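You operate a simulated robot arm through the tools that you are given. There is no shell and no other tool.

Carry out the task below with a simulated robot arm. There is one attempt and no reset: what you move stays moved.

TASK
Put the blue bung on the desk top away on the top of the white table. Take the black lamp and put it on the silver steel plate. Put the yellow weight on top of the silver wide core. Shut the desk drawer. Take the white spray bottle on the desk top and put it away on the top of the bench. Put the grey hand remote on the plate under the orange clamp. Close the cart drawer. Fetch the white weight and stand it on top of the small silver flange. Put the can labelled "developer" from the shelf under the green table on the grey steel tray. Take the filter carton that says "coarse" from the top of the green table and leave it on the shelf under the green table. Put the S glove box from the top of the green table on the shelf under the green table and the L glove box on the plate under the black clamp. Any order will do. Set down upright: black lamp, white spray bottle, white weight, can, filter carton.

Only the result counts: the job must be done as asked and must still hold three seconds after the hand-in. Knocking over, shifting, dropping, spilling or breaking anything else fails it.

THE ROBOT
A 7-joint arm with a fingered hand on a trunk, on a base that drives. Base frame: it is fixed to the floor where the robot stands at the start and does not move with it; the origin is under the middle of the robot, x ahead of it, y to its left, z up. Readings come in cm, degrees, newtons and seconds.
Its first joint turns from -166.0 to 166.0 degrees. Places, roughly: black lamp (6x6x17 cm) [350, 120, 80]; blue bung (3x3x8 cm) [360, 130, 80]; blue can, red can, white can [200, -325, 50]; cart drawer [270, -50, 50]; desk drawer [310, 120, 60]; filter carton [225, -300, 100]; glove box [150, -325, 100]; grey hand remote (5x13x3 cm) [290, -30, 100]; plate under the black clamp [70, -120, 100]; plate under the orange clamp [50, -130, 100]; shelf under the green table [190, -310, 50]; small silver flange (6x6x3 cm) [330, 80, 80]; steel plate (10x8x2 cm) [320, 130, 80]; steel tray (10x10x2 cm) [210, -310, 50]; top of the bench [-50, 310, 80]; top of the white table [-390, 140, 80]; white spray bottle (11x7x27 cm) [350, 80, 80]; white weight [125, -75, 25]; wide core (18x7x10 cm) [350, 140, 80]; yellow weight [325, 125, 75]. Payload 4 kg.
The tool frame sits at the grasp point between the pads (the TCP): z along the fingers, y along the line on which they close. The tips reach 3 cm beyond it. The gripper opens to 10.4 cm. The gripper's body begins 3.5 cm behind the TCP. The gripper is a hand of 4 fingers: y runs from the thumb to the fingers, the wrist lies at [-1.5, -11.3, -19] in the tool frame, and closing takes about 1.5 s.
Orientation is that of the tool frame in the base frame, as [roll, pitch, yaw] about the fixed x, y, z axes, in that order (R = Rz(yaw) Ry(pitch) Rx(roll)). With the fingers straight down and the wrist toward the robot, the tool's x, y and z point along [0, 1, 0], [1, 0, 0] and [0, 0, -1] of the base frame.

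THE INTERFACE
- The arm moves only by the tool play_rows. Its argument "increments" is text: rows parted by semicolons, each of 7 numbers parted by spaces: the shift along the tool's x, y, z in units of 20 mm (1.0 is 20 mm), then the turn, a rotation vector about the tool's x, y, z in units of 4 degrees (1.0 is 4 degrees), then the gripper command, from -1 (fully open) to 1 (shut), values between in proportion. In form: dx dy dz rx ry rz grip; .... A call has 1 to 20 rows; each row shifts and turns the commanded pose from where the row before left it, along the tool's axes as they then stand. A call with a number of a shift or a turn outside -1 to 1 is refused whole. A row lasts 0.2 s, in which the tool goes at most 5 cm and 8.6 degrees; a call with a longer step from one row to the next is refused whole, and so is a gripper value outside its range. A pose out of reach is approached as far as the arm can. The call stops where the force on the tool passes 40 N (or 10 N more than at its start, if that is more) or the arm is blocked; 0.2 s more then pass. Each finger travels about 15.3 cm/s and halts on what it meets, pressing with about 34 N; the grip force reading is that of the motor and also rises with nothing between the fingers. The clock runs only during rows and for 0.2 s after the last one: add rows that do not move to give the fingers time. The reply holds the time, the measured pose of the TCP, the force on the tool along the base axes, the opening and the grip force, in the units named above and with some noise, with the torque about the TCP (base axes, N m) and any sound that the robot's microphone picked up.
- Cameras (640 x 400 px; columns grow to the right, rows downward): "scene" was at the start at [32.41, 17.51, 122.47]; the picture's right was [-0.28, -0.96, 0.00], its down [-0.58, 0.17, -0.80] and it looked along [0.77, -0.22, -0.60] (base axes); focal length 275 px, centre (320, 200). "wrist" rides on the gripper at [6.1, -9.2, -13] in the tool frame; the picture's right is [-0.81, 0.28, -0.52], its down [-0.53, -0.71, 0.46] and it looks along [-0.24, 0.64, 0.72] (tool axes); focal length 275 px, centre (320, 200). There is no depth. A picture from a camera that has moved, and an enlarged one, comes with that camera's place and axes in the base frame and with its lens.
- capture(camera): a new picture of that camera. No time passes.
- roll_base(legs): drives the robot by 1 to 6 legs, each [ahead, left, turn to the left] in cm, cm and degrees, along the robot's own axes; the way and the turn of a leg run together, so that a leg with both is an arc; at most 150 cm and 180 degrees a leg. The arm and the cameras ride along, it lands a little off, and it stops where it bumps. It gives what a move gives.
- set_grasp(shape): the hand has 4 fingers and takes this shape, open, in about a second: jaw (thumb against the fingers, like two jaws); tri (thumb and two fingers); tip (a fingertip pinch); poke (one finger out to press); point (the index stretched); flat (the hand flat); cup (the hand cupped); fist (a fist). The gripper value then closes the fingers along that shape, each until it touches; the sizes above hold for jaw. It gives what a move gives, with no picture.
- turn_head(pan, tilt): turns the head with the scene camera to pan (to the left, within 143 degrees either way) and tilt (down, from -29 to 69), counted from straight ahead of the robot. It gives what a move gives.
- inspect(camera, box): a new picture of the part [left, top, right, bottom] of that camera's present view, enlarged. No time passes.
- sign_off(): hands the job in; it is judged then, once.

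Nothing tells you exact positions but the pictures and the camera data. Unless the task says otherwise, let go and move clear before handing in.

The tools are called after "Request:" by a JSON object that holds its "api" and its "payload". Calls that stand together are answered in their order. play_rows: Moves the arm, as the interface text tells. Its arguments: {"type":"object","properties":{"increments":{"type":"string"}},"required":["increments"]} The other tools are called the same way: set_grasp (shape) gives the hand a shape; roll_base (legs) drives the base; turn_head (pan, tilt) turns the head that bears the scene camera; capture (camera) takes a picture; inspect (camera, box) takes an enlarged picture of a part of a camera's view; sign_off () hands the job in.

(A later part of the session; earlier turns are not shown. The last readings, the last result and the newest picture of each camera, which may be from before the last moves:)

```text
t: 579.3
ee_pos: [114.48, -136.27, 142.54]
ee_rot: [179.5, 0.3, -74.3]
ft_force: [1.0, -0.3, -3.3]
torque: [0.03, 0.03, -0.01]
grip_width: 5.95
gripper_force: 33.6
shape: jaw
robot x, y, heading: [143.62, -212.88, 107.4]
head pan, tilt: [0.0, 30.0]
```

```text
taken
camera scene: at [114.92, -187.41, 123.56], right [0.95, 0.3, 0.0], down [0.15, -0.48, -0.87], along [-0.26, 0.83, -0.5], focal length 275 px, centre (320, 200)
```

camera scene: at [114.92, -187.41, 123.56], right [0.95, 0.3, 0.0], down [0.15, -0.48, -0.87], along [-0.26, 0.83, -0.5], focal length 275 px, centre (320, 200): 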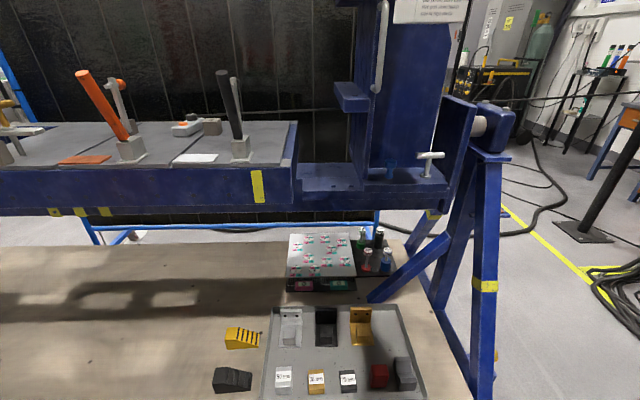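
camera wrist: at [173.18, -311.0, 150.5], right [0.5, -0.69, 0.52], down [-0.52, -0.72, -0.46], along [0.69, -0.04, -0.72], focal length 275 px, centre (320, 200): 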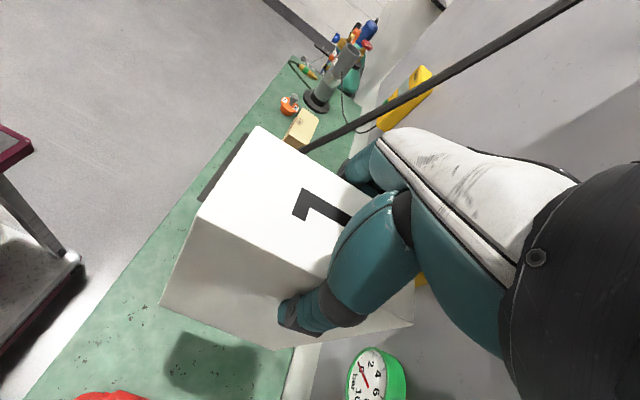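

Request:
{"api": "roll_base", "payload": {"legs": [[0, 0, 1.5], [0, 27, 0]]}}

Request:
{"api": "turn_head", "payload": {"pan": -15, "tilt": 30}}

Request:
{"api": "capture", "payload": {"camera": "scene"}}

Request:
{"api": "capture", "payload": {"camera": "wrist"}}

```text
t: 581.6
ee_pos: [87.1, -145.79, 142.69]
ee_rot: [179.6, 0.2, -72.6]
ft_force: [-0.9, 0.1, -3.2]
torque: [0.06, 0.04, 0.0]
grip_width: 5.95
gripper_force: 33.9
shape: jaw
robot x, y, heading: [118.54, -221.66, 109.3]
head pan, tilt: [0.0, 30.0]
```

```text
t: 582.4
ee_pos: [87.15, -145.87, 142.57]
ee_rot: [179.6, 0.2, -72.5]
ft_force: [0.0, 0.0, -3.1]
torque: [0.01, 0.02, -0.02]
grip_width: 6.0
gripper_force: 34.3
shape: jaw
robot x, y, heading: [118.51, -221.61, 109.2]
head pan, tilt: [-15.0, 30.0]
```

```text
taken
camera scene: at [91.22, -196.54, 123.56], right [1.0, 0.07, 0.0], down [0.04, -0.5, -0.87], along [-0.06, 0.86, -0.5], focal length 275 px, centre (320, 200)
```

scene: 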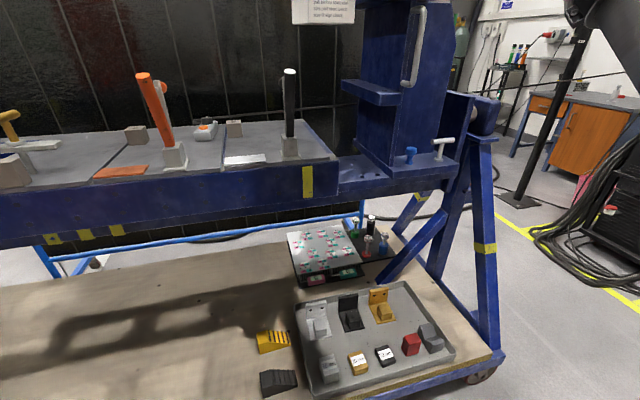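

```text
taken
camera wrist: at [97.78, -148.97, 155.46], right [-0.5, 0.69, 0.52], down [0.52, 0.72, -0.46], along [-0.69, 0.04, -0.72], focal length 275 px, centre (320, 200)
```

wrist: 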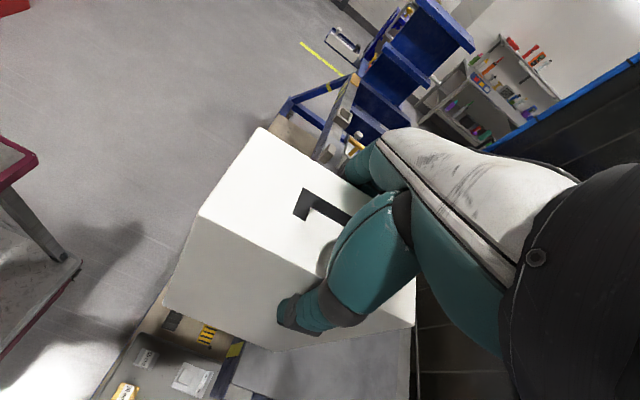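

Request:
{"api": "roll_base", "payload": {"legs": [[28, 0, 0]]}}

Request:
{"api": "play_rows", "payload": {"increments": "-0.95 0.3 0 0 0 0 1; -0.95 0.3 0 0 0 0 1; -0.95 0.3 0 0 0 0 1; 0 0 1 0 0 0 1; 0 0 1 0 0 0 1; 0 0 1 0 0 0 1; 0 0 1 0 0 0 1; 0 0 0 0 0 0 1"}}

Request:
{"api": "turn_head", "payload": {"pan": 0, "tilt": 30}}

Request:
{"api": "capture", "payload": {"camera": "scene"}}

Request:
{"api": "capture", "payload": {"camera": "wrist"}}

```text
t: 584.3
ee_pos: [77.86, -119.33, 142.53]
ee_rot: [179.7, 0.2, -72.5]
ft_force: [0.4, -0.4, -3.0]
torque: [0.02, 0.03, -0.02]
grip_width: 5.97
gripper_force: 34.1
shape: jaw
robot x, y, heading: [109.25, -195.18, 109.3]
head pan, tilt: [-15.0, 30.0]
```

```text
t: 586.1
ee_pos: [77.97, -119.42, 134.49]
ee_rot: [179.7, 0.2, -72.4]
ft_force: [-0.2, -0.4, -3.5]
torque: [-0.01, 0.04, 0.01]
grip_width: 5.93
gripper_force: 34.2
shape: jaw
out of reach, approached as far as the arm can: row 1, 2, 3
robot x, y, heading: [109.27, -195.37, 109.2]
head pan, tilt: [-15.0, 30.0]
```

```text
t: 586.9
ee_pos: [77.91, -119.5, 134.43]
ee_rot: [179.6, 0.2, -72.5]
ft_force: [-0.3, -0.4, -2.4]
torque: [0.01, 0.0, -0.01]
grip_width: 5.97
gripper_force: 33.7
shape: jaw
robot x, y, heading: [109.33, -195.12, 109.1]
head pan, tilt: [0.0, 30.0]
```

```text
taken
camera scene: at [79.73, -170.52, 123.56], right [0.94, 0.33, 0.0], down [0.16, -0.47, -0.87], along [-0.28, 0.82, -0.5], focal length 275 px, centre (320, 200)
```

scene: 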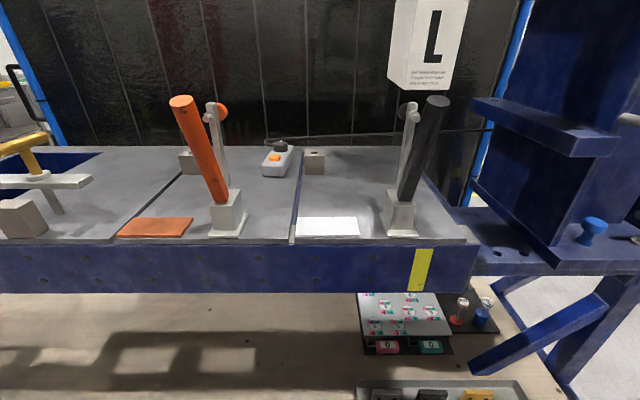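

```text
taken
camera wrist: at [88.64, -122.49, 147.31], right [-0.5, 0.69, 0.52], down [0.52, 0.72, -0.46], along [-0.69, 0.04, -0.72], focal length 275 px, centre (320, 200)
```

wrist: 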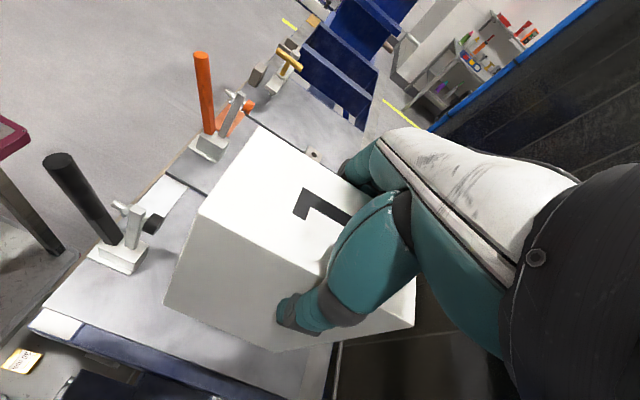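

Request:
{"api": "play_rows", "payload": {"increments": "-0.83 0.25 0 0 0 0 1; -0.83 0.25 0 0 0 0 1; -0.83 0.25 0 0 0 0 1; 0 0 1 0 0 0 1; 0 0 1 0 0 0 1; 0 0 1 0 0 0 1; 0 0 1 0 0 0 1; 0 0 1 0 0 0 1; 0 0 1 0 0 0 1; 0 0 0.8 0 0 0 1; 0 0 0 0 0 0 1"}}

Request:
{"api": "capture", "payload": {"camera": "scene"}}

Request:
{"api": "capture", "payload": {"camera": "wrist"}}

```text
t: 589.3
ee_pos: [74.87, -115.05, 120.97]
ee_rot: [179.6, 0.2, -72.6]
ft_force: [-1.2, -0.3, -3.2]
torque: [0.04, 0.06, -0.02]
grip_width: 5.96
gripper_force: 34.5
shape: jaw
robot x, y, heading: [109.59, -194.89, 109.5]
head pan, tilt: [0.0, 30.0]
```

```text
taken
camera scene: at [79.72, -170.52, 123.56], right [0.94, 0.33, 0.0], down [0.16, -0.47, -0.87], along [-0.28, 0.82, -0.5], focal length 275 px, centre (320, 200)
```

scene: 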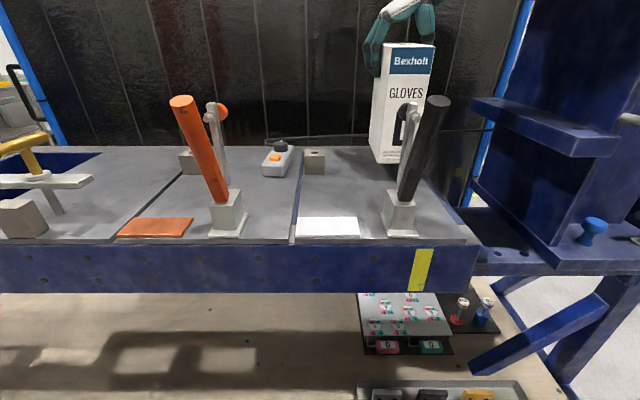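

```text
taken
camera wrist: at [85.63, -118.14, 133.79], right [-0.5, 0.69, 0.52], down [0.52, 0.72, -0.46], along [-0.69, 0.04, -0.72], focal length 275 px, centre (320, 200)
```

wrist: 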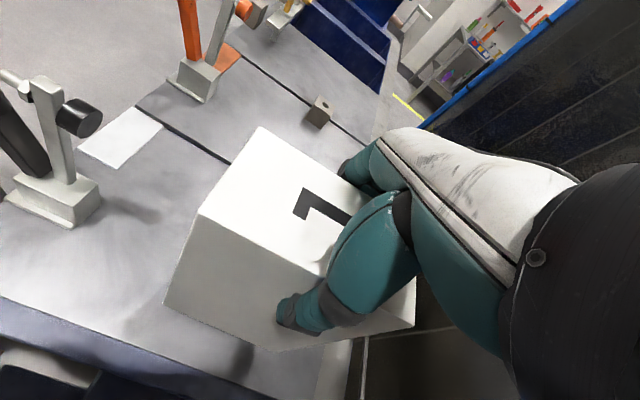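

Request:
{"api": "play_rows", "payload": {"increments": "0 0 0.9 0 0 0 1; 0 0 0.3 0 0 0 1; 0 0 0.15 0 0 0 1; 0 0 0.15 0 0 0 1; 0 0 0 0 0 0 1"}}

Request:
{"api": "capture", "payload": {"camera": "scene"}}

```text
t: 590.5
ee_pos: [74.84, -115.1, 118.01]
ee_rot: [179.5, 0.2, -72.5]
ft_force: [-0.1, -0.2, -2.9]
torque: [0.0, 0.02, 0.01]
grip_width: 5.97
gripper_force: 33.9
shape: jaw
robot x, y, heading: [109.69, -195.36, 109.0]
head pan, tilt: [0.0, 30.0]
```

```text
taken
camera scene: at [79.72, -170.53, 123.56], right [0.94, 0.33, 0.0], down [0.16, -0.47, -0.87], along [-0.28, 0.82, -0.5], focal length 275 px, centre (320, 200)
```

scene: 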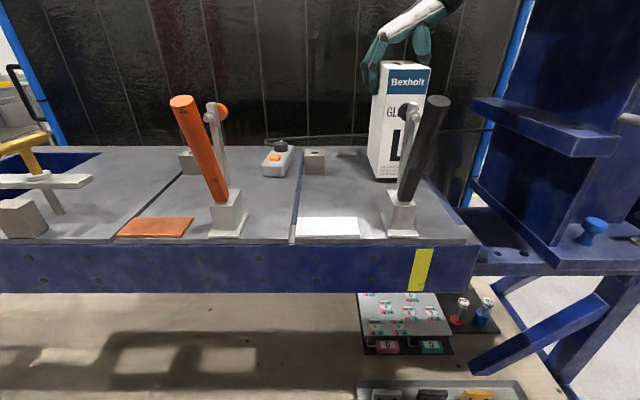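

Request:
{"api": "play_rows", "payload": {"increments": "0 0 0.15 0 0 0 1; 0 0 0.15 0 0 0 1; 0 0 0.15 0 0 0 1; 0 0 0 0 0 0 1"}}

Request:
{"api": "inspect", "payload": {"camera": "scene", "box": [330, 40, 470, 240]}}

```text
t: 591.5
ee_pos: [74.86, -115.08, 117.15]
ee_rot: [179.7, 0.1, -72.6]
ft_force: [-0.3, -0.4, -3.2]
torque: [0.04, -0.01, 0.01]
grip_width: 5.97
gripper_force: 34.0
shape: jaw
robot x, y, heading: [109.39, -195.09, 109.1]
head pan, tilt: [0.0, 30.0]
```

```text
2.00 times, centred on (400, 140) of scene
camera zoom: at [79.72, -170.52, 123.56], right [0.94, 0.33, 0.0], down [0.16, -0.47, -0.87], along [-0.28, 0.82, -0.5], focal length 550 px, centre (160, 320)
```

zoom: 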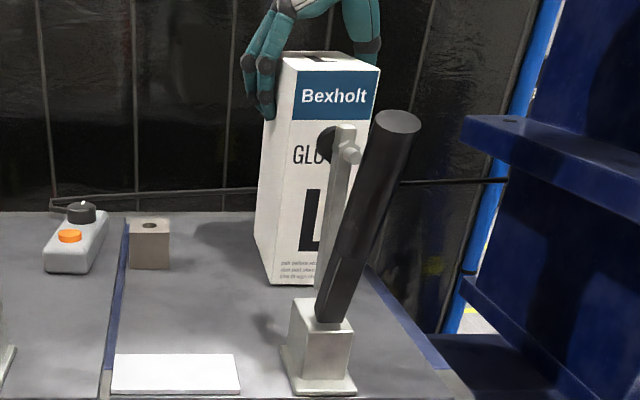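

Request:
{"api": "play_rows", "payload": {"increments": "0 0 0.15 0 0 0 1; 0 0 0.15 0 0 0 1; 0 0 0.15 0 0 0 1; 0 0 0 0 0 0 1"}}

Request:
{"api": "inspect", "payload": {"camera": "scene", "box": [330, 40, 470, 240]}}

```text
t: 592.5
ee_pos: [74.74, -115.2, 116.54]
ee_rot: [179.5, 0.5, -72.6]
ft_force: [-2.0, 5.9, 32.1]
torque: [0.22, -0.1, -0.04]
grip_width: 5.94
gripper_force: 33.6
shape: jaw
robot x, y, heading: [109.56, -194.87, 109.2]
head pan, tilt: [0.0, 30.0]
```

```text
2.00 times, centred on (400, 140) of scene
camera zoom: at [79.76, -170.61, 123.59], right [0.94, 0.33, 0.0], down [0.16, -0.47, -0.87], along [-0.28, 0.82, -0.5], focal length 550 px, centre (160, 320)
```

zoom: 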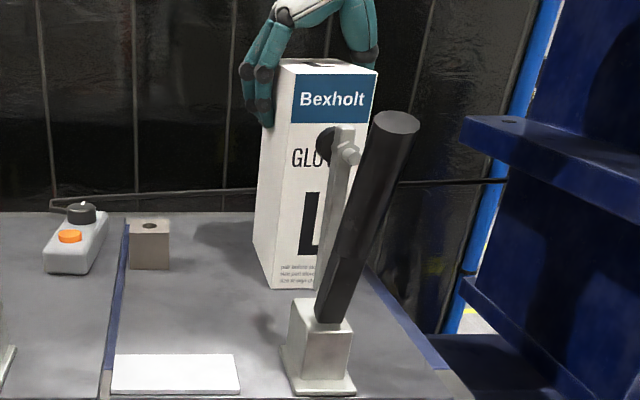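

Contact with the plate. Ease up, release slowly, and rise.

Request:
{"api": "play_rows", "payload": {"increments": "0 0 -0.2 0 0 0 1; 0 0 0 0 0 0 1; 0 0 0 0 0 0 0.4; 0 0 0 0 0 0 0; 0 0 0 0 0 0 -0.3; 0 0 0 0 0 0 -0.6; 0 0 0 0 0 0 -0.9; 0 0 0 0 0 0 -1; 0 0 0 0 0 0 -1; 0 0 0 0 0 0 -1"}}

Request:
{"api": "play_rows", "payload": {"increments": "0 0 -0.5 0 0 0 -1; 0 0 -0.8 0 0 0 -1; 0 0 -1 0 0 0 -1; 0 0 -1 0 0 0 -1; 0 0 -1 0 0 0 -1; 0 0 -1 0 0 0 -1; 0 0 -1 0 0 0 -1; 0 0 -1 0 0 0 -1; 0 0 0 0 0 0 -1"}}

Request:
{"api": "capture", "payload": {"camera": "scene"}}

Request:
{"api": "capture", "payload": {"camera": "wrist"}}

```text
t: 594.7
ee_pos: [74.87, -115.26, 116.6]
ee_rot: [179.7, 0.3, -72.5]
ft_force: [1.1, -1.3, 0.1]
torque: [0.02, -0.01, 0.03]
grip_width: 10.38
gripper_force: 0.0
shape: jaw
robot x, y, heading: [109.37, -194.73, 109.3]
head pan, tilt: [0.0, 30.0]
```

```text
t: 596.7
ee_pos: [74.82, -114.94, 131.31]
ee_rot: [179.6, 0.2, -72.5]
ft_force: [1.0, 1.2, -0.5]
torque: [-0.03, -0.01, 0.01]
grip_width: 10.37
gripper_force: 0.0
shape: jaw
robot x, y, heading: [109.6, -194.82, 109.5]
head pan, tilt: [0.0, 30.0]
```

```text
taken
camera scene: at [79.72, -170.53, 123.56], right [0.94, 0.33, 0.0], down [0.16, -0.47, -0.87], along [-0.28, 0.82, -0.5], focal length 275 px, centre (320, 200)
```

scene: 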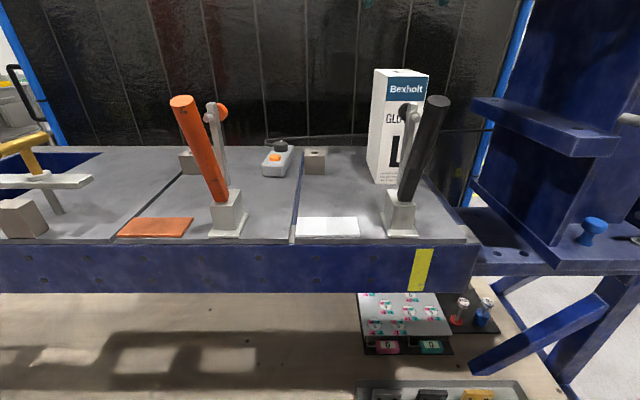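

```text
taken
camera wrist: at [85.59, -118.14, 144.13], right [-0.5, 0.69, 0.52], down [0.52, 0.72, -0.46], along [-0.69, 0.04, -0.72], focal length 275 px, centre (320, 200)
```

wrist: 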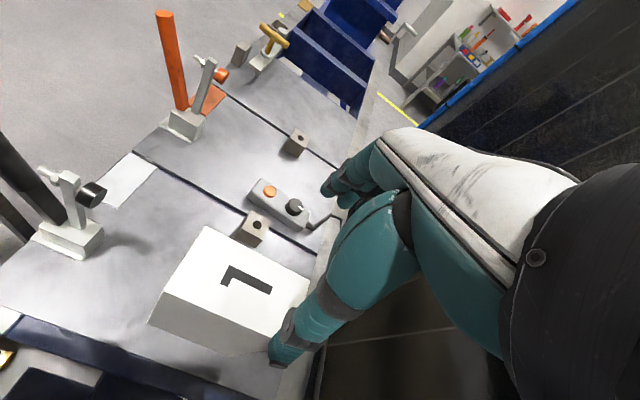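

L and the remote are in place. Back off and turn to the green table again for the remaining items.

Request:
{"api": "roll_base", "payload": {"legs": [[-37, 0, 0], [0, 0, -90], [0, 0, -90]]}}

Request:
{"api": "turn_head", "payload": {"pan": 0, "tilt": 38}}

Request:
{"api": "capture", "payload": {"camera": "scene"}}

Request:
{"api": "capture", "payload": {"camera": "wrist"}}

```text
t: 606.7
ee_pos: [153.69, -310.7, 131.2]
ee_rot: [179.6, 0.2, 105.9]
ft_force: [0.9, -0.4, -0.4]
torque: [0.03, -0.01, 0.01]
grip_width: 10.35
gripper_force: 0.1
shape: jaw
robot x, y, heading: [121.83, -229.73, -72.4]
head pan, tilt: [0.0, 30.0]
```

```text
t: 607.4
ee_pos: [153.65, -310.69, 131.32]
ee_rot: [179.5, 0.2, 105.9]
ft_force: [0.0, 0.7, -0.5]
torque: [-0.01, 0.01, -0.01]
grip_width: 10.39
gripper_force: 0.1
shape: jaw
robot x, y, heading: [121.54, -229.44, -72.6]
head pan, tilt: [0.0, 38.0]
```

```text
taken
camera scene: at [150.41, -254.85, 122.33], right [-0.95, -0.3, 0.0], down [-0.19, 0.59, -0.79], along [0.24, -0.75, -0.62], focal length 275 px, centre (320, 200)
```

scene: 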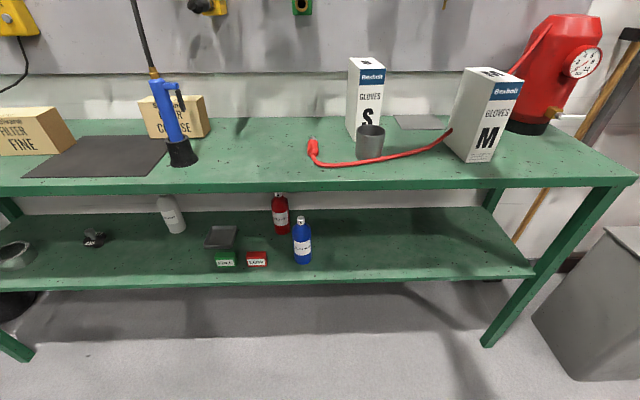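

```text
taken
camera wrist: at [143.18, -307.34, 144.12], right [0.48, -0.7, 0.52], down [-0.54, -0.71, -0.46], along [0.69, -0.06, -0.72], focal length 275 px, centre (320, 200)
```

wrist: 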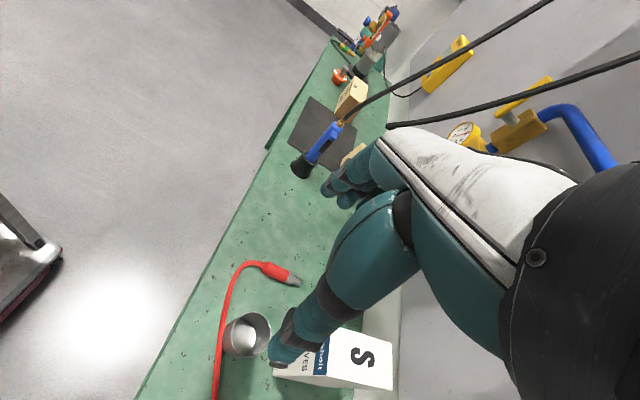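

Request:
{"api": "inspect", "payload": {"camera": "scene", "box": [300, 40, 450, 180]}}

Request:
{"api": "inspect", "payload": {"camera": "scene", "box": [120, 180, 360, 300]}}

```text
2.86 times, centred on (375, 110) of scene
camera zoom: at [150.41, -254.85, 122.33], right [-0.95, -0.3, 0.0], down [-0.19, 0.59, -0.79], along [0.24, -0.75, -0.62], focal length 786 px, centre (163, 457)
```

zoom: 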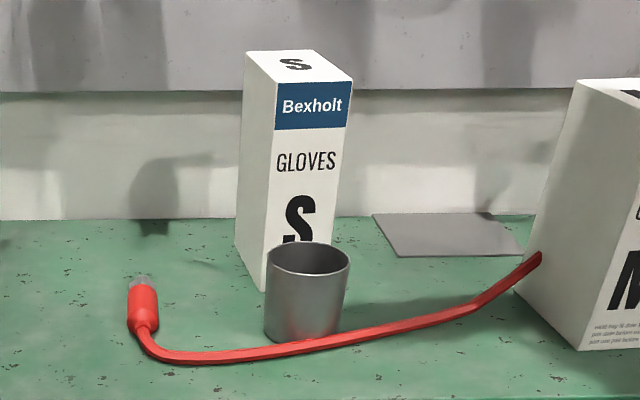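

```text
2.67 times, centred on (240, 240) of scene
camera zoom: at [150.41, -254.85, 122.33], right [-0.95, -0.3, 0.0], down [-0.19, 0.59, -0.79], along [0.24, -0.75, -0.62], focal length 734 px, centre (533, 93)
```

zoom: 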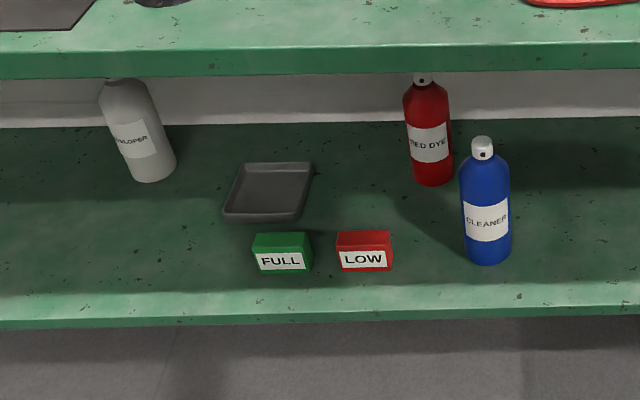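

Now the S box (centre ≈(162.4,-332.9), rotated ~11°). I'll use a near-horizontal grasp on its sides so it can go under the table afterwards. Moving in and orienting the hand in the air first.

Request:
{"api": "roll_base", "payload": {"legs": [[12, 0, 1.3]]}}

Request:
{"api": "play_rows", "payload": {"increments": "0 0 0 0 0 -0.75 -1; 0 0 0 0 0 -0.75 -1; 0 0 0 0 0 -0.7 -1; 0 0 0 0 -1 0 -1; 0 0 0 0 -1 0 -1; 0 0 0 0 -1 0 -1; 0 0 0 0 -1 0 -1; 0 0 0 0 -1 0 -1; 0 0 0 0 -1 0 -1; 0 0 0 0 -1 0 -1; 0 0 0 0 -1 0 -1; 0 0 0 0 -1 0 -1; 0 0 0 0 -1 0 -1; 0 0 0 0 -1 0 -1; 0 0 0 0 -1 0 -1; 0 0 0 0 -1 0 -1; 0 0 0 0 -1 0 -1; 0 0 0 0 -1 0 -1; 0 0 0 0 -1 0 -1; 0 0 0 0 0 0 -1"}}

Request:
{"api": "capture", "payload": {"camera": "scene"}}

Request:
{"api": "capture", "payload": {"camera": "wrist"}}

```text
t: 608.6
ee_pos: [159.42, -321.27, 131.27]
ee_rot: [179.5, 0.2, 107.2]
ft_force: [0.2, 0.3, 0.4]
torque: [0.0, -0.01, -0.02]
grip_width: 10.38
gripper_force: 0.0
shape: jaw
robot x, y, heading: [125.1, -240.65, -71.1]
head pan, tilt: [0.0, 38.0]
```

```text
t: 612.9
ee_pos: [159.31, -321.24, 131.25]
ee_rot: [179.5, 64.3, 115.5]
ft_force: [-0.7, -0.2, 0.8]
torque: [0.0, 0.0, -0.01]
grip_width: 10.38
gripper_force: 0.0
shape: jaw
robot x, y, heading: [125.19, -240.98, -71.3]
head pan, tilt: [0.0, 38.0]
```

```text
taken
camera scene: at [154.71, -265.46, 122.33], right [-0.95, -0.32, 0.0], down [-0.2, 0.58, -0.79], along [0.26, -0.75, -0.62], focal length 275 px, centre (320, 200)
```

scene: 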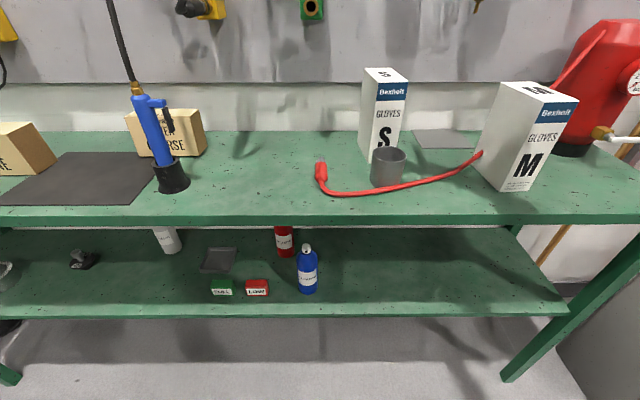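

```text
taken
camera wrist: at [144.82, -312.32, 131.17], right [0.19, 0.22, 0.96], down [-0.36, -0.89, 0.28], along [0.91, -0.4, -0.09], focal length 275 px, centre (320, 200)
```

wrist: 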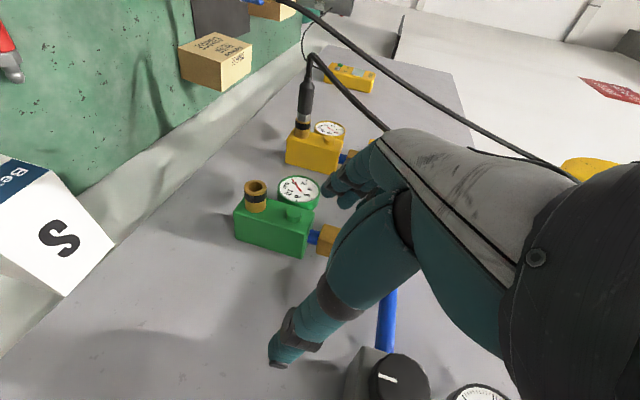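

Request:
{"api": "play_rows", "payload": {"increments": "0 0 0 0 -1 0 -1; 0 0 0 0 -1 0 -1; 0 0 0 0 -1 0 -1; 0.99 -0.076 0.193 0 0 0 -1; 0.99 -0.076 0.193 0 0 0 -1; 0.99 -0.076 0.193 0 0 0 -1; 0.99 -0.076 0.193 0 0 0 -1; 0.99 -0.076 0.193 0 0 0 -1; 0.99 -0.076 0.193 0 0 0 -1; 0.99 -0.076 0.193 0 0 0 -1; 0.99 -0.076 0.193 0 0 0 -1; 0.99 -0.076 0.193 0 0 0 -1; 0.99 -0.076 0.193 0 0 0 -1; 0 0 0 0 0 0 -1"}}

Request:
{"api": "capture", "payload": {"camera": "scene"}}

Request:
{"api": "capture", "payload": {"camera": "wrist"}}

```text
t: 615.9
ee_pos: [157.49, -319.66, 108.58]
ee_rot: [-178.4, 70.1, 118.1]
ft_force: [-0.4, 0.8, -0.6]
torque: [-0.01, 0.0, -0.01]
grip_width: 10.37
gripper_force: 0.1
shape: jaw
out of reach, approached as far as the arm can: row 2, 3
robot x, y, heading: [125.08, -241.0, -71.0]
head pan, tilt: [0.0, 38.0]
```

```text
taken
camera scene: at [154.7, -265.47, 122.33], right [-0.95, -0.32, 0.0], down [-0.2, 0.58, -0.79], along [0.26, -0.75, -0.62], focal length 275 px, centre (320, 200)
```

scene: 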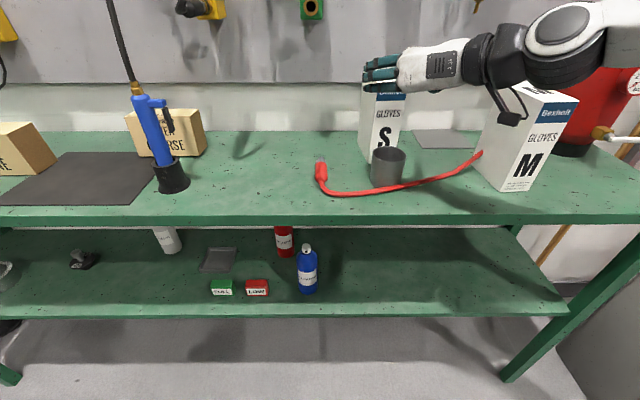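

```text
taken
camera wrist: at [142.84, -311.0, 107.15], right [0.16, 0.32, 0.94], down [-0.36, -0.86, 0.35], along [0.92, -0.39, -0.02], focal length 275 px, centre (320, 200)
```

wrist: 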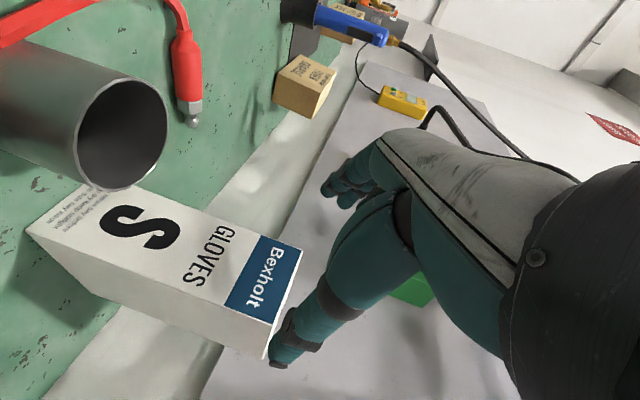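

Request:
{"api": "play_rows", "payload": {"increments": "0.67 -0.22 0.44 0 0 0 -1; 0.67 -0.22 0.44 0 0 0 -1; 0.67 -0.22 0.44 0 0 0 -1; 0 0 0 0 0 0 -1"}}

Request:
{"api": "inspect", "payload": {"camera": "scene", "box": [320, 40, 520, 220]}}

Request:
{"api": "capture", "payload": {"camera": "wrist"}}

```text
t: 616.9
ee_pos: [156.7, -321.39, 103.9]
ee_rot: [-178.7, 70.2, 118.0]
ft_force: [-0.3, -1.1, 0.1]
torque: [0.01, 0.02, -0.02]
grip_width: 10.36
gripper_force: 0.1
shape: jaw
robot x, y, heading: [125.14, -241.31, -71.2]
head pan, tilt: [0.0, 38.0]
```

```text
2.22 times, centred on (420, 130) of scene
camera zoom: at [154.7, -265.47, 122.33], right [-0.95, -0.32, 0.0], down [-0.2, 0.58, -0.79], along [0.26, -0.75, -0.62], focal length 612 px, centre (98, 356)
```

zoom: 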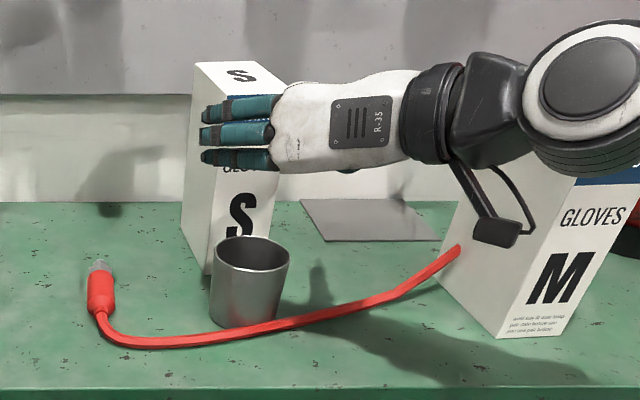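

```text
taken
camera wrist: at [142.11, -312.73, 102.47], right [0.16, 0.32, 0.94], down [-0.36, -0.86, 0.35], along [0.92, -0.39, -0.02], focal length 275 px, centre (320, 200)
```

wrist: 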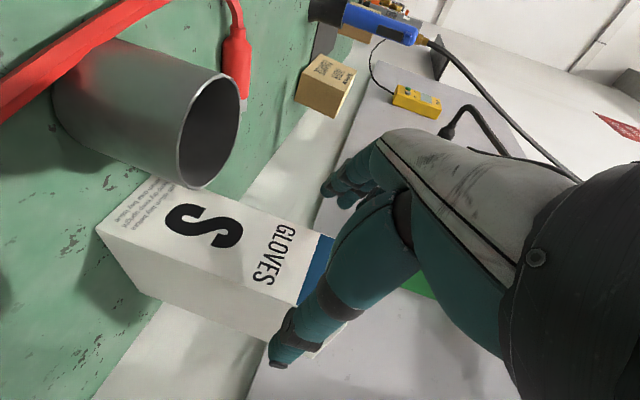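

Request:
{"api": "play_rows", "payload": {"increments": "0 0 1 0 0 0 -1; 0 0 1 0 0 0 -1; 0 0 1 0 0 0 -1; 0 0 0 0 0 0 -1"}}

Request:
{"api": "inspect", "payload": {"camera": "scene", "box": [320, 40, 520, 220]}}

Request:
{"api": "capture", "payload": {"camera": "wrist"}}

```text
t: 617.9
ee_pos: [159.27, -326.48, 101.89]
ee_rot: [-178.6, 70.1, 118.0]
ft_force: [-1.2, -0.3, 0.1]
torque: [0.0, 0.02, -0.01]
grip_width: 10.37
gripper_force: 0.1
shape: jaw
robot x, y, heading: [125.01, -240.88, -71.1]
head pan, tilt: [0.0, 38.0]
```

```text
2.22 times, centred on (420, 130) of scene
camera zoom: at [154.7, -265.47, 122.33], right [-0.95, -0.32, 0.0], down [-0.2, 0.58, -0.79], along [0.26, -0.75, -0.62], focal length 612 px, centre (98, 356)
```

zoom: 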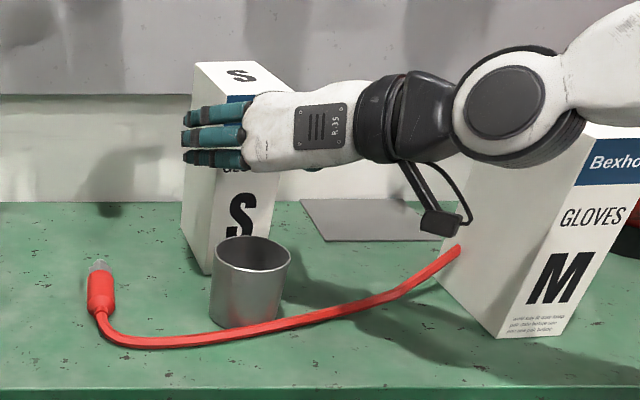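

```text
taken
camera wrist: at [144.69, -317.76, 100.43], right [0.16, 0.32, 0.94], down [-0.36, -0.86, 0.35], along [0.92, -0.39, -0.02], focal length 275 px, centre (320, 200)
```

wrist: 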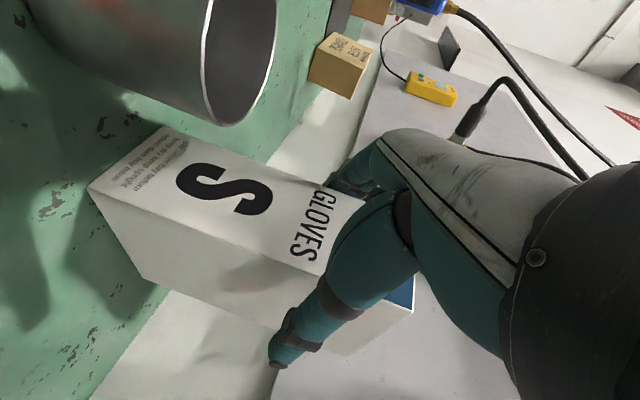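

Request:
{"api": "play_rows", "payload": {"increments": "0 0 0.9 0 0 0 -1; 0 0 0.9 0 0 0 -1; 0 0 0 0 0 0 -1"}}

Request:
{"api": "inspect", "payload": {"camera": "scene", "box": [320, 40, 520, 220]}}

Request:
{"api": "capture", "payload": {"camera": "wrist"}}

```text
t: 618.6
ee_pos: [161.0, -329.4, 100.61]
ee_rot: [-178.7, 70.2, 118.0]
ft_force: [0.4, -0.4, 1.6]
torque: [0.03, -0.01, -0.04]
grip_width: 10.42
gripper_force: 0.0
shape: jaw
robot x, y, heading: [125.09, -240.89, -71.0]
head pan, tilt: [0.0, 38.0]
```

```text
2.22 times, centred on (420, 130) of scene
camera zoom: at [154.7, -265.46, 122.33], right [-0.95, -0.32, 0.0], down [-0.2, 0.58, -0.79], along [0.26, -0.75, -0.62], focal length 612 px, centre (98, 356)
```

zoom: 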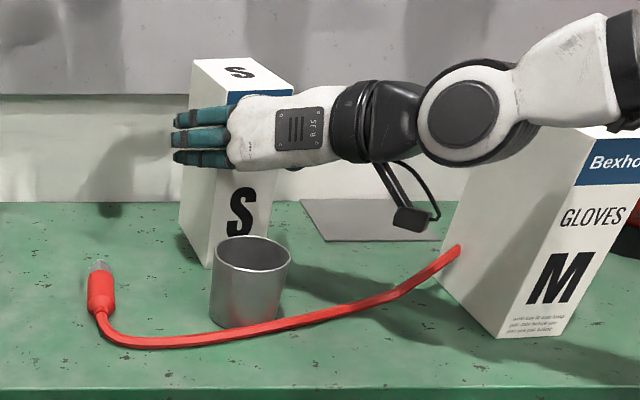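

```text
taken
camera wrist: at [146.3, -320.75, 99.19], right [0.16, 0.32, 0.94], down [-0.36, -0.86, 0.35], along [0.92, -0.39, -0.02], focal length 275 px, centre (320, 200)
```

wrist: 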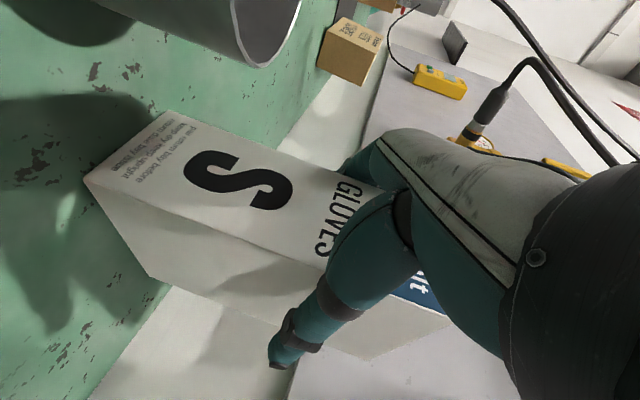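

Request:
{"api": "play_rows", "payload": {"increments": "0 0 0 0 0 0 -0.5; 0 0 0 0 0 0 0; 0 0 0 0 0 0 0.5; 0 0 0 0 0 0 1; 0 0 0 0 0 0 1; 0 0 0 0 0 0 1; 0 0 0 0 0 0 1; 0 0 0 0 0 0 1; 0 0 0 0 0 0 1"}}

Request:
{"api": "inspect", "payload": {"camera": "scene", "box": [320, 40, 520, 220]}}

Request:
{"api": "capture", "payload": {"camera": "wrist"}}

```text
t: 620.6
ee_pos: [160.86, -329.31, 100.52]
ee_rot: [-178.4, 70.3, 118.1]
ft_force: [0.9, 0.5, -0.2]
torque: [-0.2, -0.12, 0.08]
grip_width: 6.67
gripper_force: 33.8
shape: jaw
robot x, y, heading: [125.12, -241.05, -71.1]
head pan, tilt: [0.0, 38.0]
```

```text
2.22 times, centred on (420, 130) of scene
camera zoom: at [154.71, -265.47, 122.33], right [-0.95, -0.32, 0.0], down [-0.2, 0.58, -0.79], along [0.26, -0.75, -0.62], focal length 612 px, centre (98, 356)
```

zoom: 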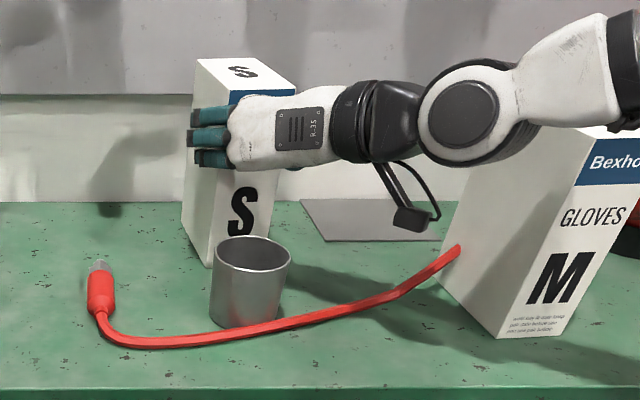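

```text
taken
camera wrist: at [146.29, -320.74, 99.19], right [0.16, 0.32, 0.94], down [-0.36, -0.86, 0.35], along [0.92, -0.39, -0.02], focal length 275 px, centre (320, 200)
```

wrist: 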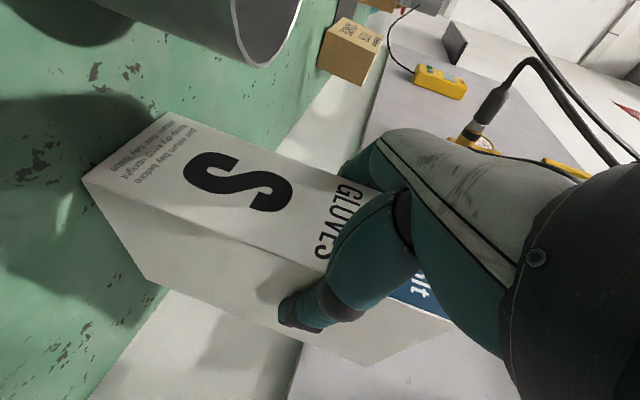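

Request:
{"api": "play_rows", "payload": {"increments": "-0.47 0 -0.17 0 0 0 1; -0.94 0 -0.34 0 0 0 1; -0.94 0 -0.34 0 0 0 1; -0.94 0 -0.34 0 0 0 1; -0.94 0 -0.34 0 0 0 1; -0.47 0 -0.17 0 0 0 1; 0 0 0 0 0 0 1"}}

Request:
{"api": "capture", "payload": {"camera": "scene"}}

Request:
{"api": "capture", "payload": {"camera": "wrist"}}

```text
t: 622.2
ee_pos: [160.84, -329.28, 110.55]
ee_rot: [-178.7, 70.2, 117.9]
ft_force: [-0.9, 0.1, -3.1]
torque: [0.11, 0.03, 0.01]
grip_width: 6.38
gripper_force: 33.9
shape: jaw
robot x, y, heading: [125.2, -241.0, -71.2]
head pan, tilt: [0.0, 38.0]
```

```text
taken
camera scene: at [154.71, -265.48, 122.32], right [-0.95, -0.32, 0.0], down [-0.2, 0.58, -0.79], along [0.26, -0.75, -0.62], focal length 275 px, centre (320, 200)
```

scene: 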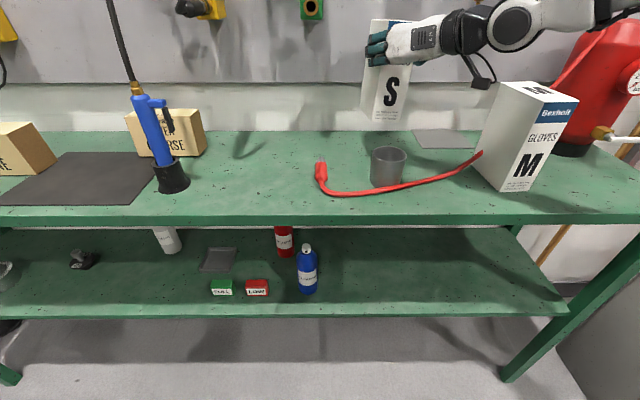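

```text
taken
camera wrist: at [146.18, -320.66, 109.2], right [0.16, 0.32, 0.94], down [-0.36, -0.86, 0.35], along [0.92, -0.39, -0.02], focal length 275 px, centre (320, 200)
```

wrist: 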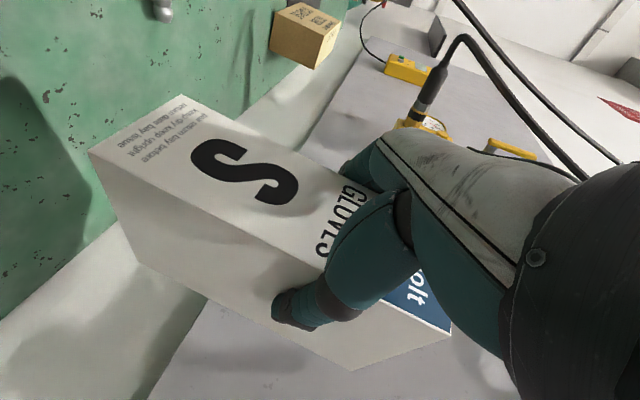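

S is held securely. I back the base off, lower to shelf height in front of the table, and look.

Request:
{"api": "roll_base", "payload": {"legs": [[-48, -6, 0]]}}

Request:
{"api": "play_rows", "payload": {"increments": "0.94 0 0.34 0 0 0 1; 0.94 0 0.34 0 0 0 1; 0.94 0 0.34 0 0 0 1; 0.94 0 0.34 0 0 0 1; 0.94 0 0.34 0 0 0 1; 0.94 0 0.34 0 0 0 1; 0.94 0 0.34 0 0 0 1; 0.94 0 0.34 0 0 0 1; 0.94 0 0.34 0 0 0 1; 0.94 0 0.34 0 0 0 1; 0.94 0 0.34 0 0 0 1; 0.94 0 0.34 0 0 0 1; 0.94 0 0.34 0 0 0 1; 0.94 0 0.34 0 0 0 1; 0.94 0 0.34 0 0 0 1; 0.94 0 0.34 0 0 0 1; 0.94 0 0.34 0 0 0 1; 0.94 0 0.34 0 0 0 1; 0.94 0 0.34 0 0 0 1; 0 0 0 0 0 0 1"}}

Request:
{"api": "capture", "payload": {"camera": "scene"}}

Request:
{"api": "capture", "payload": {"camera": "wrist"}}

```text
t: 625.1
ee_pos: [139.04, -285.53, 110.55]
ee_rot: [-178.5, 70.2, 117.7]
ft_force: [0.3, -0.2, -2.1]
torque: [0.05, 0.03, 0.0]
grip_width: 6.4
gripper_force: 33.7
shape: jaw
robot x, y, heading: [103.78, -197.28, -71.4]
head pan, tilt: [0.0, 38.0]
```

```text
t: 629.3
ee_pos: [138.68, -285.72, 72.56]
ee_rot: [-178.8, 70.2, 117.5]
ft_force: [0.3, 0.2, -3.3]
torque: [0.11, 0.02, -0.03]
grip_width: 6.39
gripper_force: 33.5
shape: jaw
robot x, y, heading: [104.22, -196.92, -71.4]
head pan, tilt: [0.0, 38.0]
```

```text
taken
camera scene: at [133.21, -221.65, 122.32], right [-0.95, -0.32, 0.0], down [-0.2, 0.58, -0.79], along [0.25, -0.75, -0.62], focal length 275 px, centre (320, 200)
```

scene: 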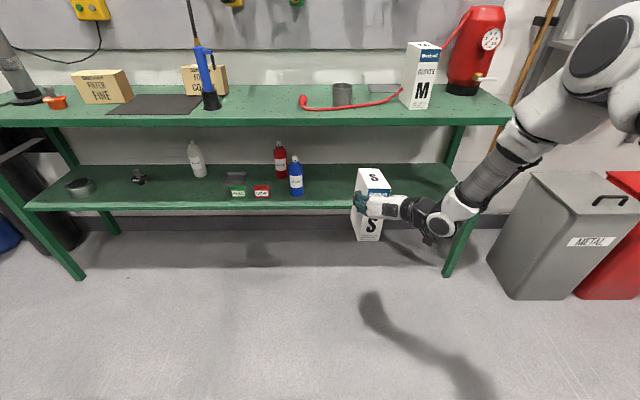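

```text
taken
camera wrist: at [124.18, -277.02, 71.2], right [0.16, 0.32, 0.94], down [-0.37, -0.86, 0.35], along [0.92, -0.4, -0.02], focal length 275 px, centre (320, 200)
```

wrist: 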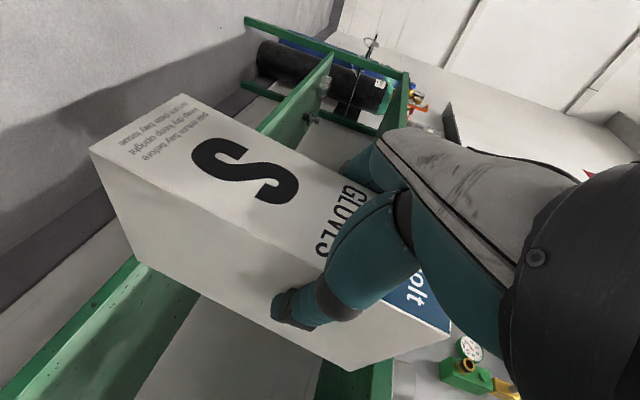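

Request:
{"api": "play_rows", "payload": {"increments": "0.94 0 0.34 0 0 0 1; 0.94 0 0.34 0 0 0 1; 0.7 0 0.25 0 0 0 1; 0 0 0 0 0 0 1"}}

Request:
{"api": "roll_base", "payload": {"legs": [[20, 0, 0]]}}

Request:
{"api": "capture", "payload": {"camera": "scene"}}

Request:
{"api": "capture", "payload": {"camera": "wrist"}}

```text
t: 630.3
ee_pos: [138.71, -285.76, 67.04]
ee_rot: [-178.2, 70.3, 118.1]
ft_force: [-0.2, -0.1, -3.1]
torque: [0.12, 0.06, 0.01]
grip_width: 6.39
gripper_force: 34.2
shape: jaw
robot x, y, heading: [103.7, -197.51, -71.2]
head pan, tilt: [0.0, 38.0]
```

```text
t: 631.9
ee_pos: [145.06, -304.95, 66.99]
ee_rot: [-178.8, 70.2, 117.6]
ft_force: [0.2, 0.4, -2.9]
torque: [0.09, 0.03, 0.0]
grip_width: 6.39
gripper_force: 34.6
shape: jaw
robot x, y, heading: [110.26, -216.14, -71.2]
head pan, tilt: [0.0, 38.0]
```

```text
taken
camera scene: at [139.63, -240.68, 122.32], right [-0.95, -0.32, 0.0], down [-0.2, 0.58, -0.79], along [0.25, -0.75, -0.62], focal length 275 px, centre (320, 200)
```

scene: 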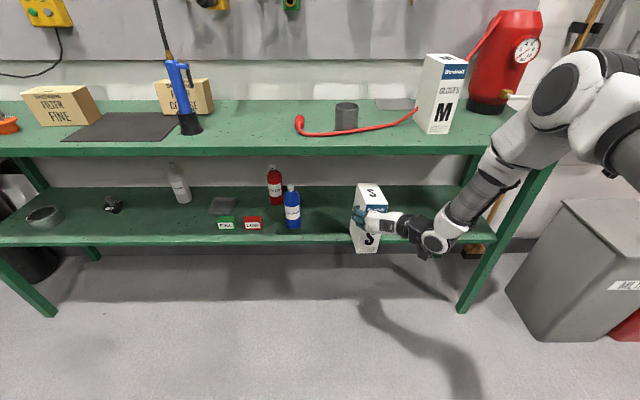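

```text
taken
camera wrist: at [130.53, -296.06, 65.68], right [0.16, 0.32, 0.94], down [-0.37, -0.86, 0.35], along [0.92, -0.4, -0.02], focal length 275 px, centre (320, 200)
```

wrist: 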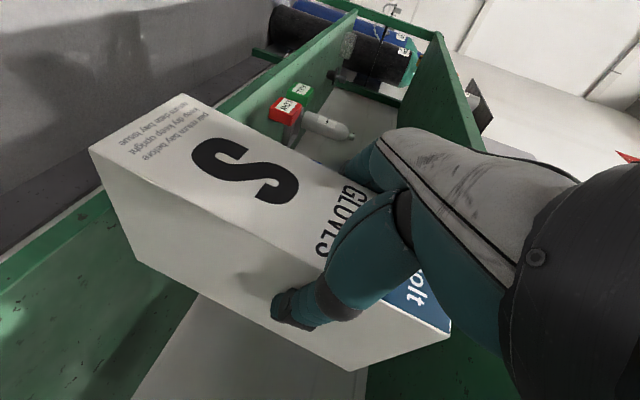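

Request:
{"api": "roll_base", "payload": {"legs": [[9, 0, 0]]}}

Request:
{"api": "inspect", "payload": {"camera": "scene", "box": [260, 120, 540, 300]}}

Request:
{"api": "capture", "payload": {"camera": "wrist"}}

```text
t: 633.0
ee_pos: [148.04, -313.31, 67.06]
ee_rot: [-178.7, 70.2, 117.6]
ft_force: [-1.6, -0.9, -2.7]
torque: [0.07, 0.07, -0.01]
grip_width: 6.4
gripper_force: 34.1
shape: jaw
robot x, y, heading: [112.97, -224.87, -71.3]
head pan, tilt: [0.0, 38.0]
```

```text
2.22 times, centred on (400, 210) of scene
camera zoom: at [142.53, -249.21, 122.32], right [-0.95, -0.32, 0.0], down [-0.2, 0.58, -0.79], along [0.25, -0.75, -0.62], focal length 612 px, centre (142, 178)
```

zoom: 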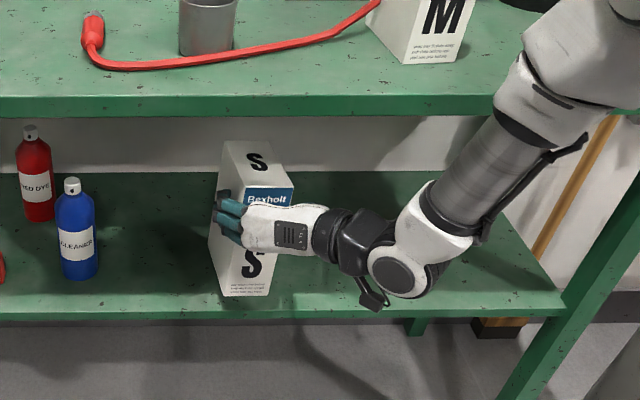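

```text
taken
camera wrist: at [133.44, -304.59, 65.68], right [0.16, 0.32, 0.94], down [-0.36, -0.86, 0.35], along [0.92, -0.4, -0.02], focal length 275 px, centre (320, 200)
```

wrist: 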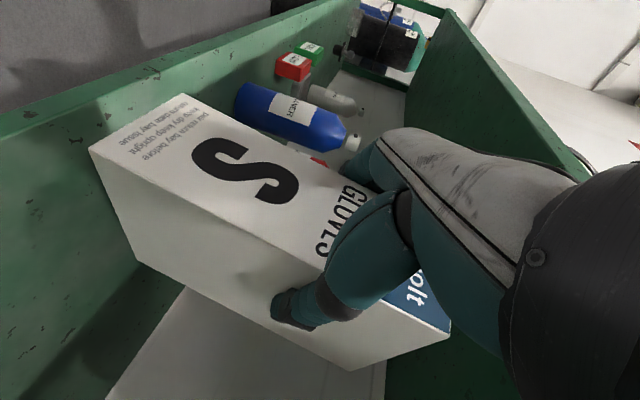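

Request:
{"api": "roll_base", "payload": {"legs": [[4, 0, 0]]}}

Request:
{"api": "play_rows", "payload": {"increments": "0.47 0 0.17 0 0 0 1; 0.24 0 0.085 0 0 0 1; 0.19 0 0.07 0 0 0 1; 0.19 0 0.07 0 0 0 1; 0 0 0 0 0 0 1"}}

Request:
{"api": "inspect", "payload": {"camera": "scene", "box": [260, 120, 540, 300]}}

```text
t: 633.9
ee_pos: [149.32, -317.1, 67.06]
ee_rot: [-178.6, 70.2, 117.6]
ft_force: [-0.3, -0.4, -2.9]
torque: [0.09, 0.05, -0.04]
grip_width: 6.36
gripper_force: 34.2
shape: jaw
robot x, y, heading: [114.64, -228.3, -71.5]
head pan, tilt: [0.0, 38.0]
```

```text
t: 635.1
ee_pos: [149.41, -317.26, 64.7]
ee_rot: [-178.6, 70.2, 117.8]
ft_force: [-0.8, 0.1, -3.1]
torque: [0.1, 0.04, -0.03]
grip_width: 6.39
gripper_force: 33.6
shape: jaw
robot x, y, heading: [114.51, -228.4, -71.1]
head pan, tilt: [0.0, 38.0]
```

```text
2.22 times, centred on (400, 210) of scene
camera zoom: at [143.81, -253.03, 122.32], right [-0.95, -0.32, 0.0], down [-0.2, 0.58, -0.79], along [0.25, -0.75, -0.62], focal length 612 px, centre (142, 178)
```

zoom: 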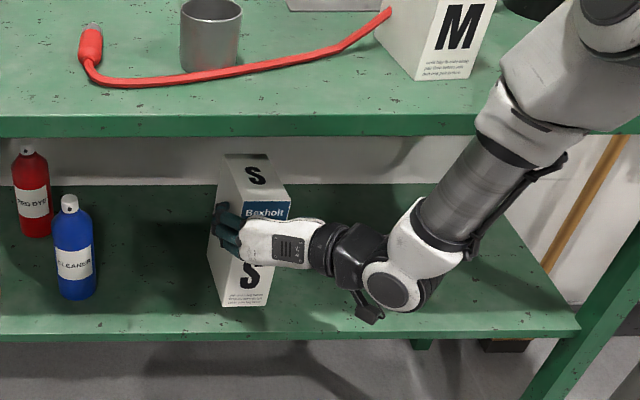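

Request:
{"api": "play_rows", "payload": {"increments": "0.14 0 0.05 0 0 0 1; 0.14 0 0.05 0 0 0 1; 0.14 0 0.05 0 0 0 1; 0 0 0 0 0 0 1"}}

Request:
{"api": "play_rows", "payload": {"increments": "0.14 0 0.05 0 0 0 1; 0.14 0 0.05 0 0 0 1; 0 0 0 0 0 0 1"}}

```text
t: 636.1
ee_pos: [149.26, -317.23, 63.78]
ee_rot: [-178.6, 70.2, 117.8]
ft_force: [0.6, 1.0, -3.0]
torque: [0.12, 0.02, 0.06]
grip_width: 6.41
gripper_force: 34.5
shape: jaw
robot x, y, heading: [114.36, -228.5, -71.5]
head pan, tilt: [0.0, 38.0]
```

```text
t: 636.9
ee_pos: [149.23, -317.24, 63.22]
ee_rot: [-178.4, 70.1, 117.9]
ft_force: [-0.4, -0.5, -2.8]
torque: [0.11, 0.02, -0.01]
grip_width: 6.39
gripper_force: 34.0
shape: jaw
robot x, y, heading: [114.16, -228.33, -71.5]
head pan, tilt: [0.0, 38.0]
```

Request:
{"api": "play_rows", "payload": {"increments": "0.14 0 0.05 0 0 0 1; 0.14 0 0.05 0 0 0 1; 0.14 0 0.05 0 0 0 1; 0 0 0 0 0 0 1"}}

Request:
{"api": "inspect", "payload": {"camera": "scene", "box": [260, 140, 440, 290]}}

```text
t: 637.9
ee_pos: [149.12, -317.31, 62.32]
ee_rot: [-178.9, 70.1, 117.5]
ft_force: [-0.4, 2.1, 1.7]
torque: [-0.1, -0.08, 0.05]
grip_width: 6.38
gripper_force: 34.1
shape: jaw
robot x, y, heading: [114.49, -228.27, -71.4]
head pan, tilt: [0.0, 38.0]
```

```text
2.67 times, centred on (350, 215) of scene
camera zoom: at [143.81, -253.0, 122.33], right [-0.95, -0.32, 0.0], down [-0.2, 0.58, -0.79], along [0.25, -0.75, -0.62], focal length 734 px, centre (240, 160)
```

zoom: 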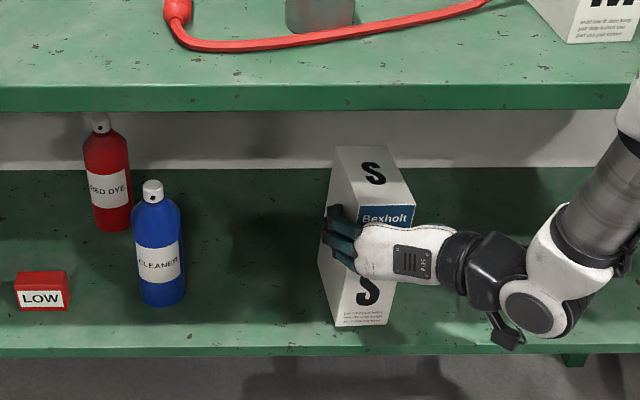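

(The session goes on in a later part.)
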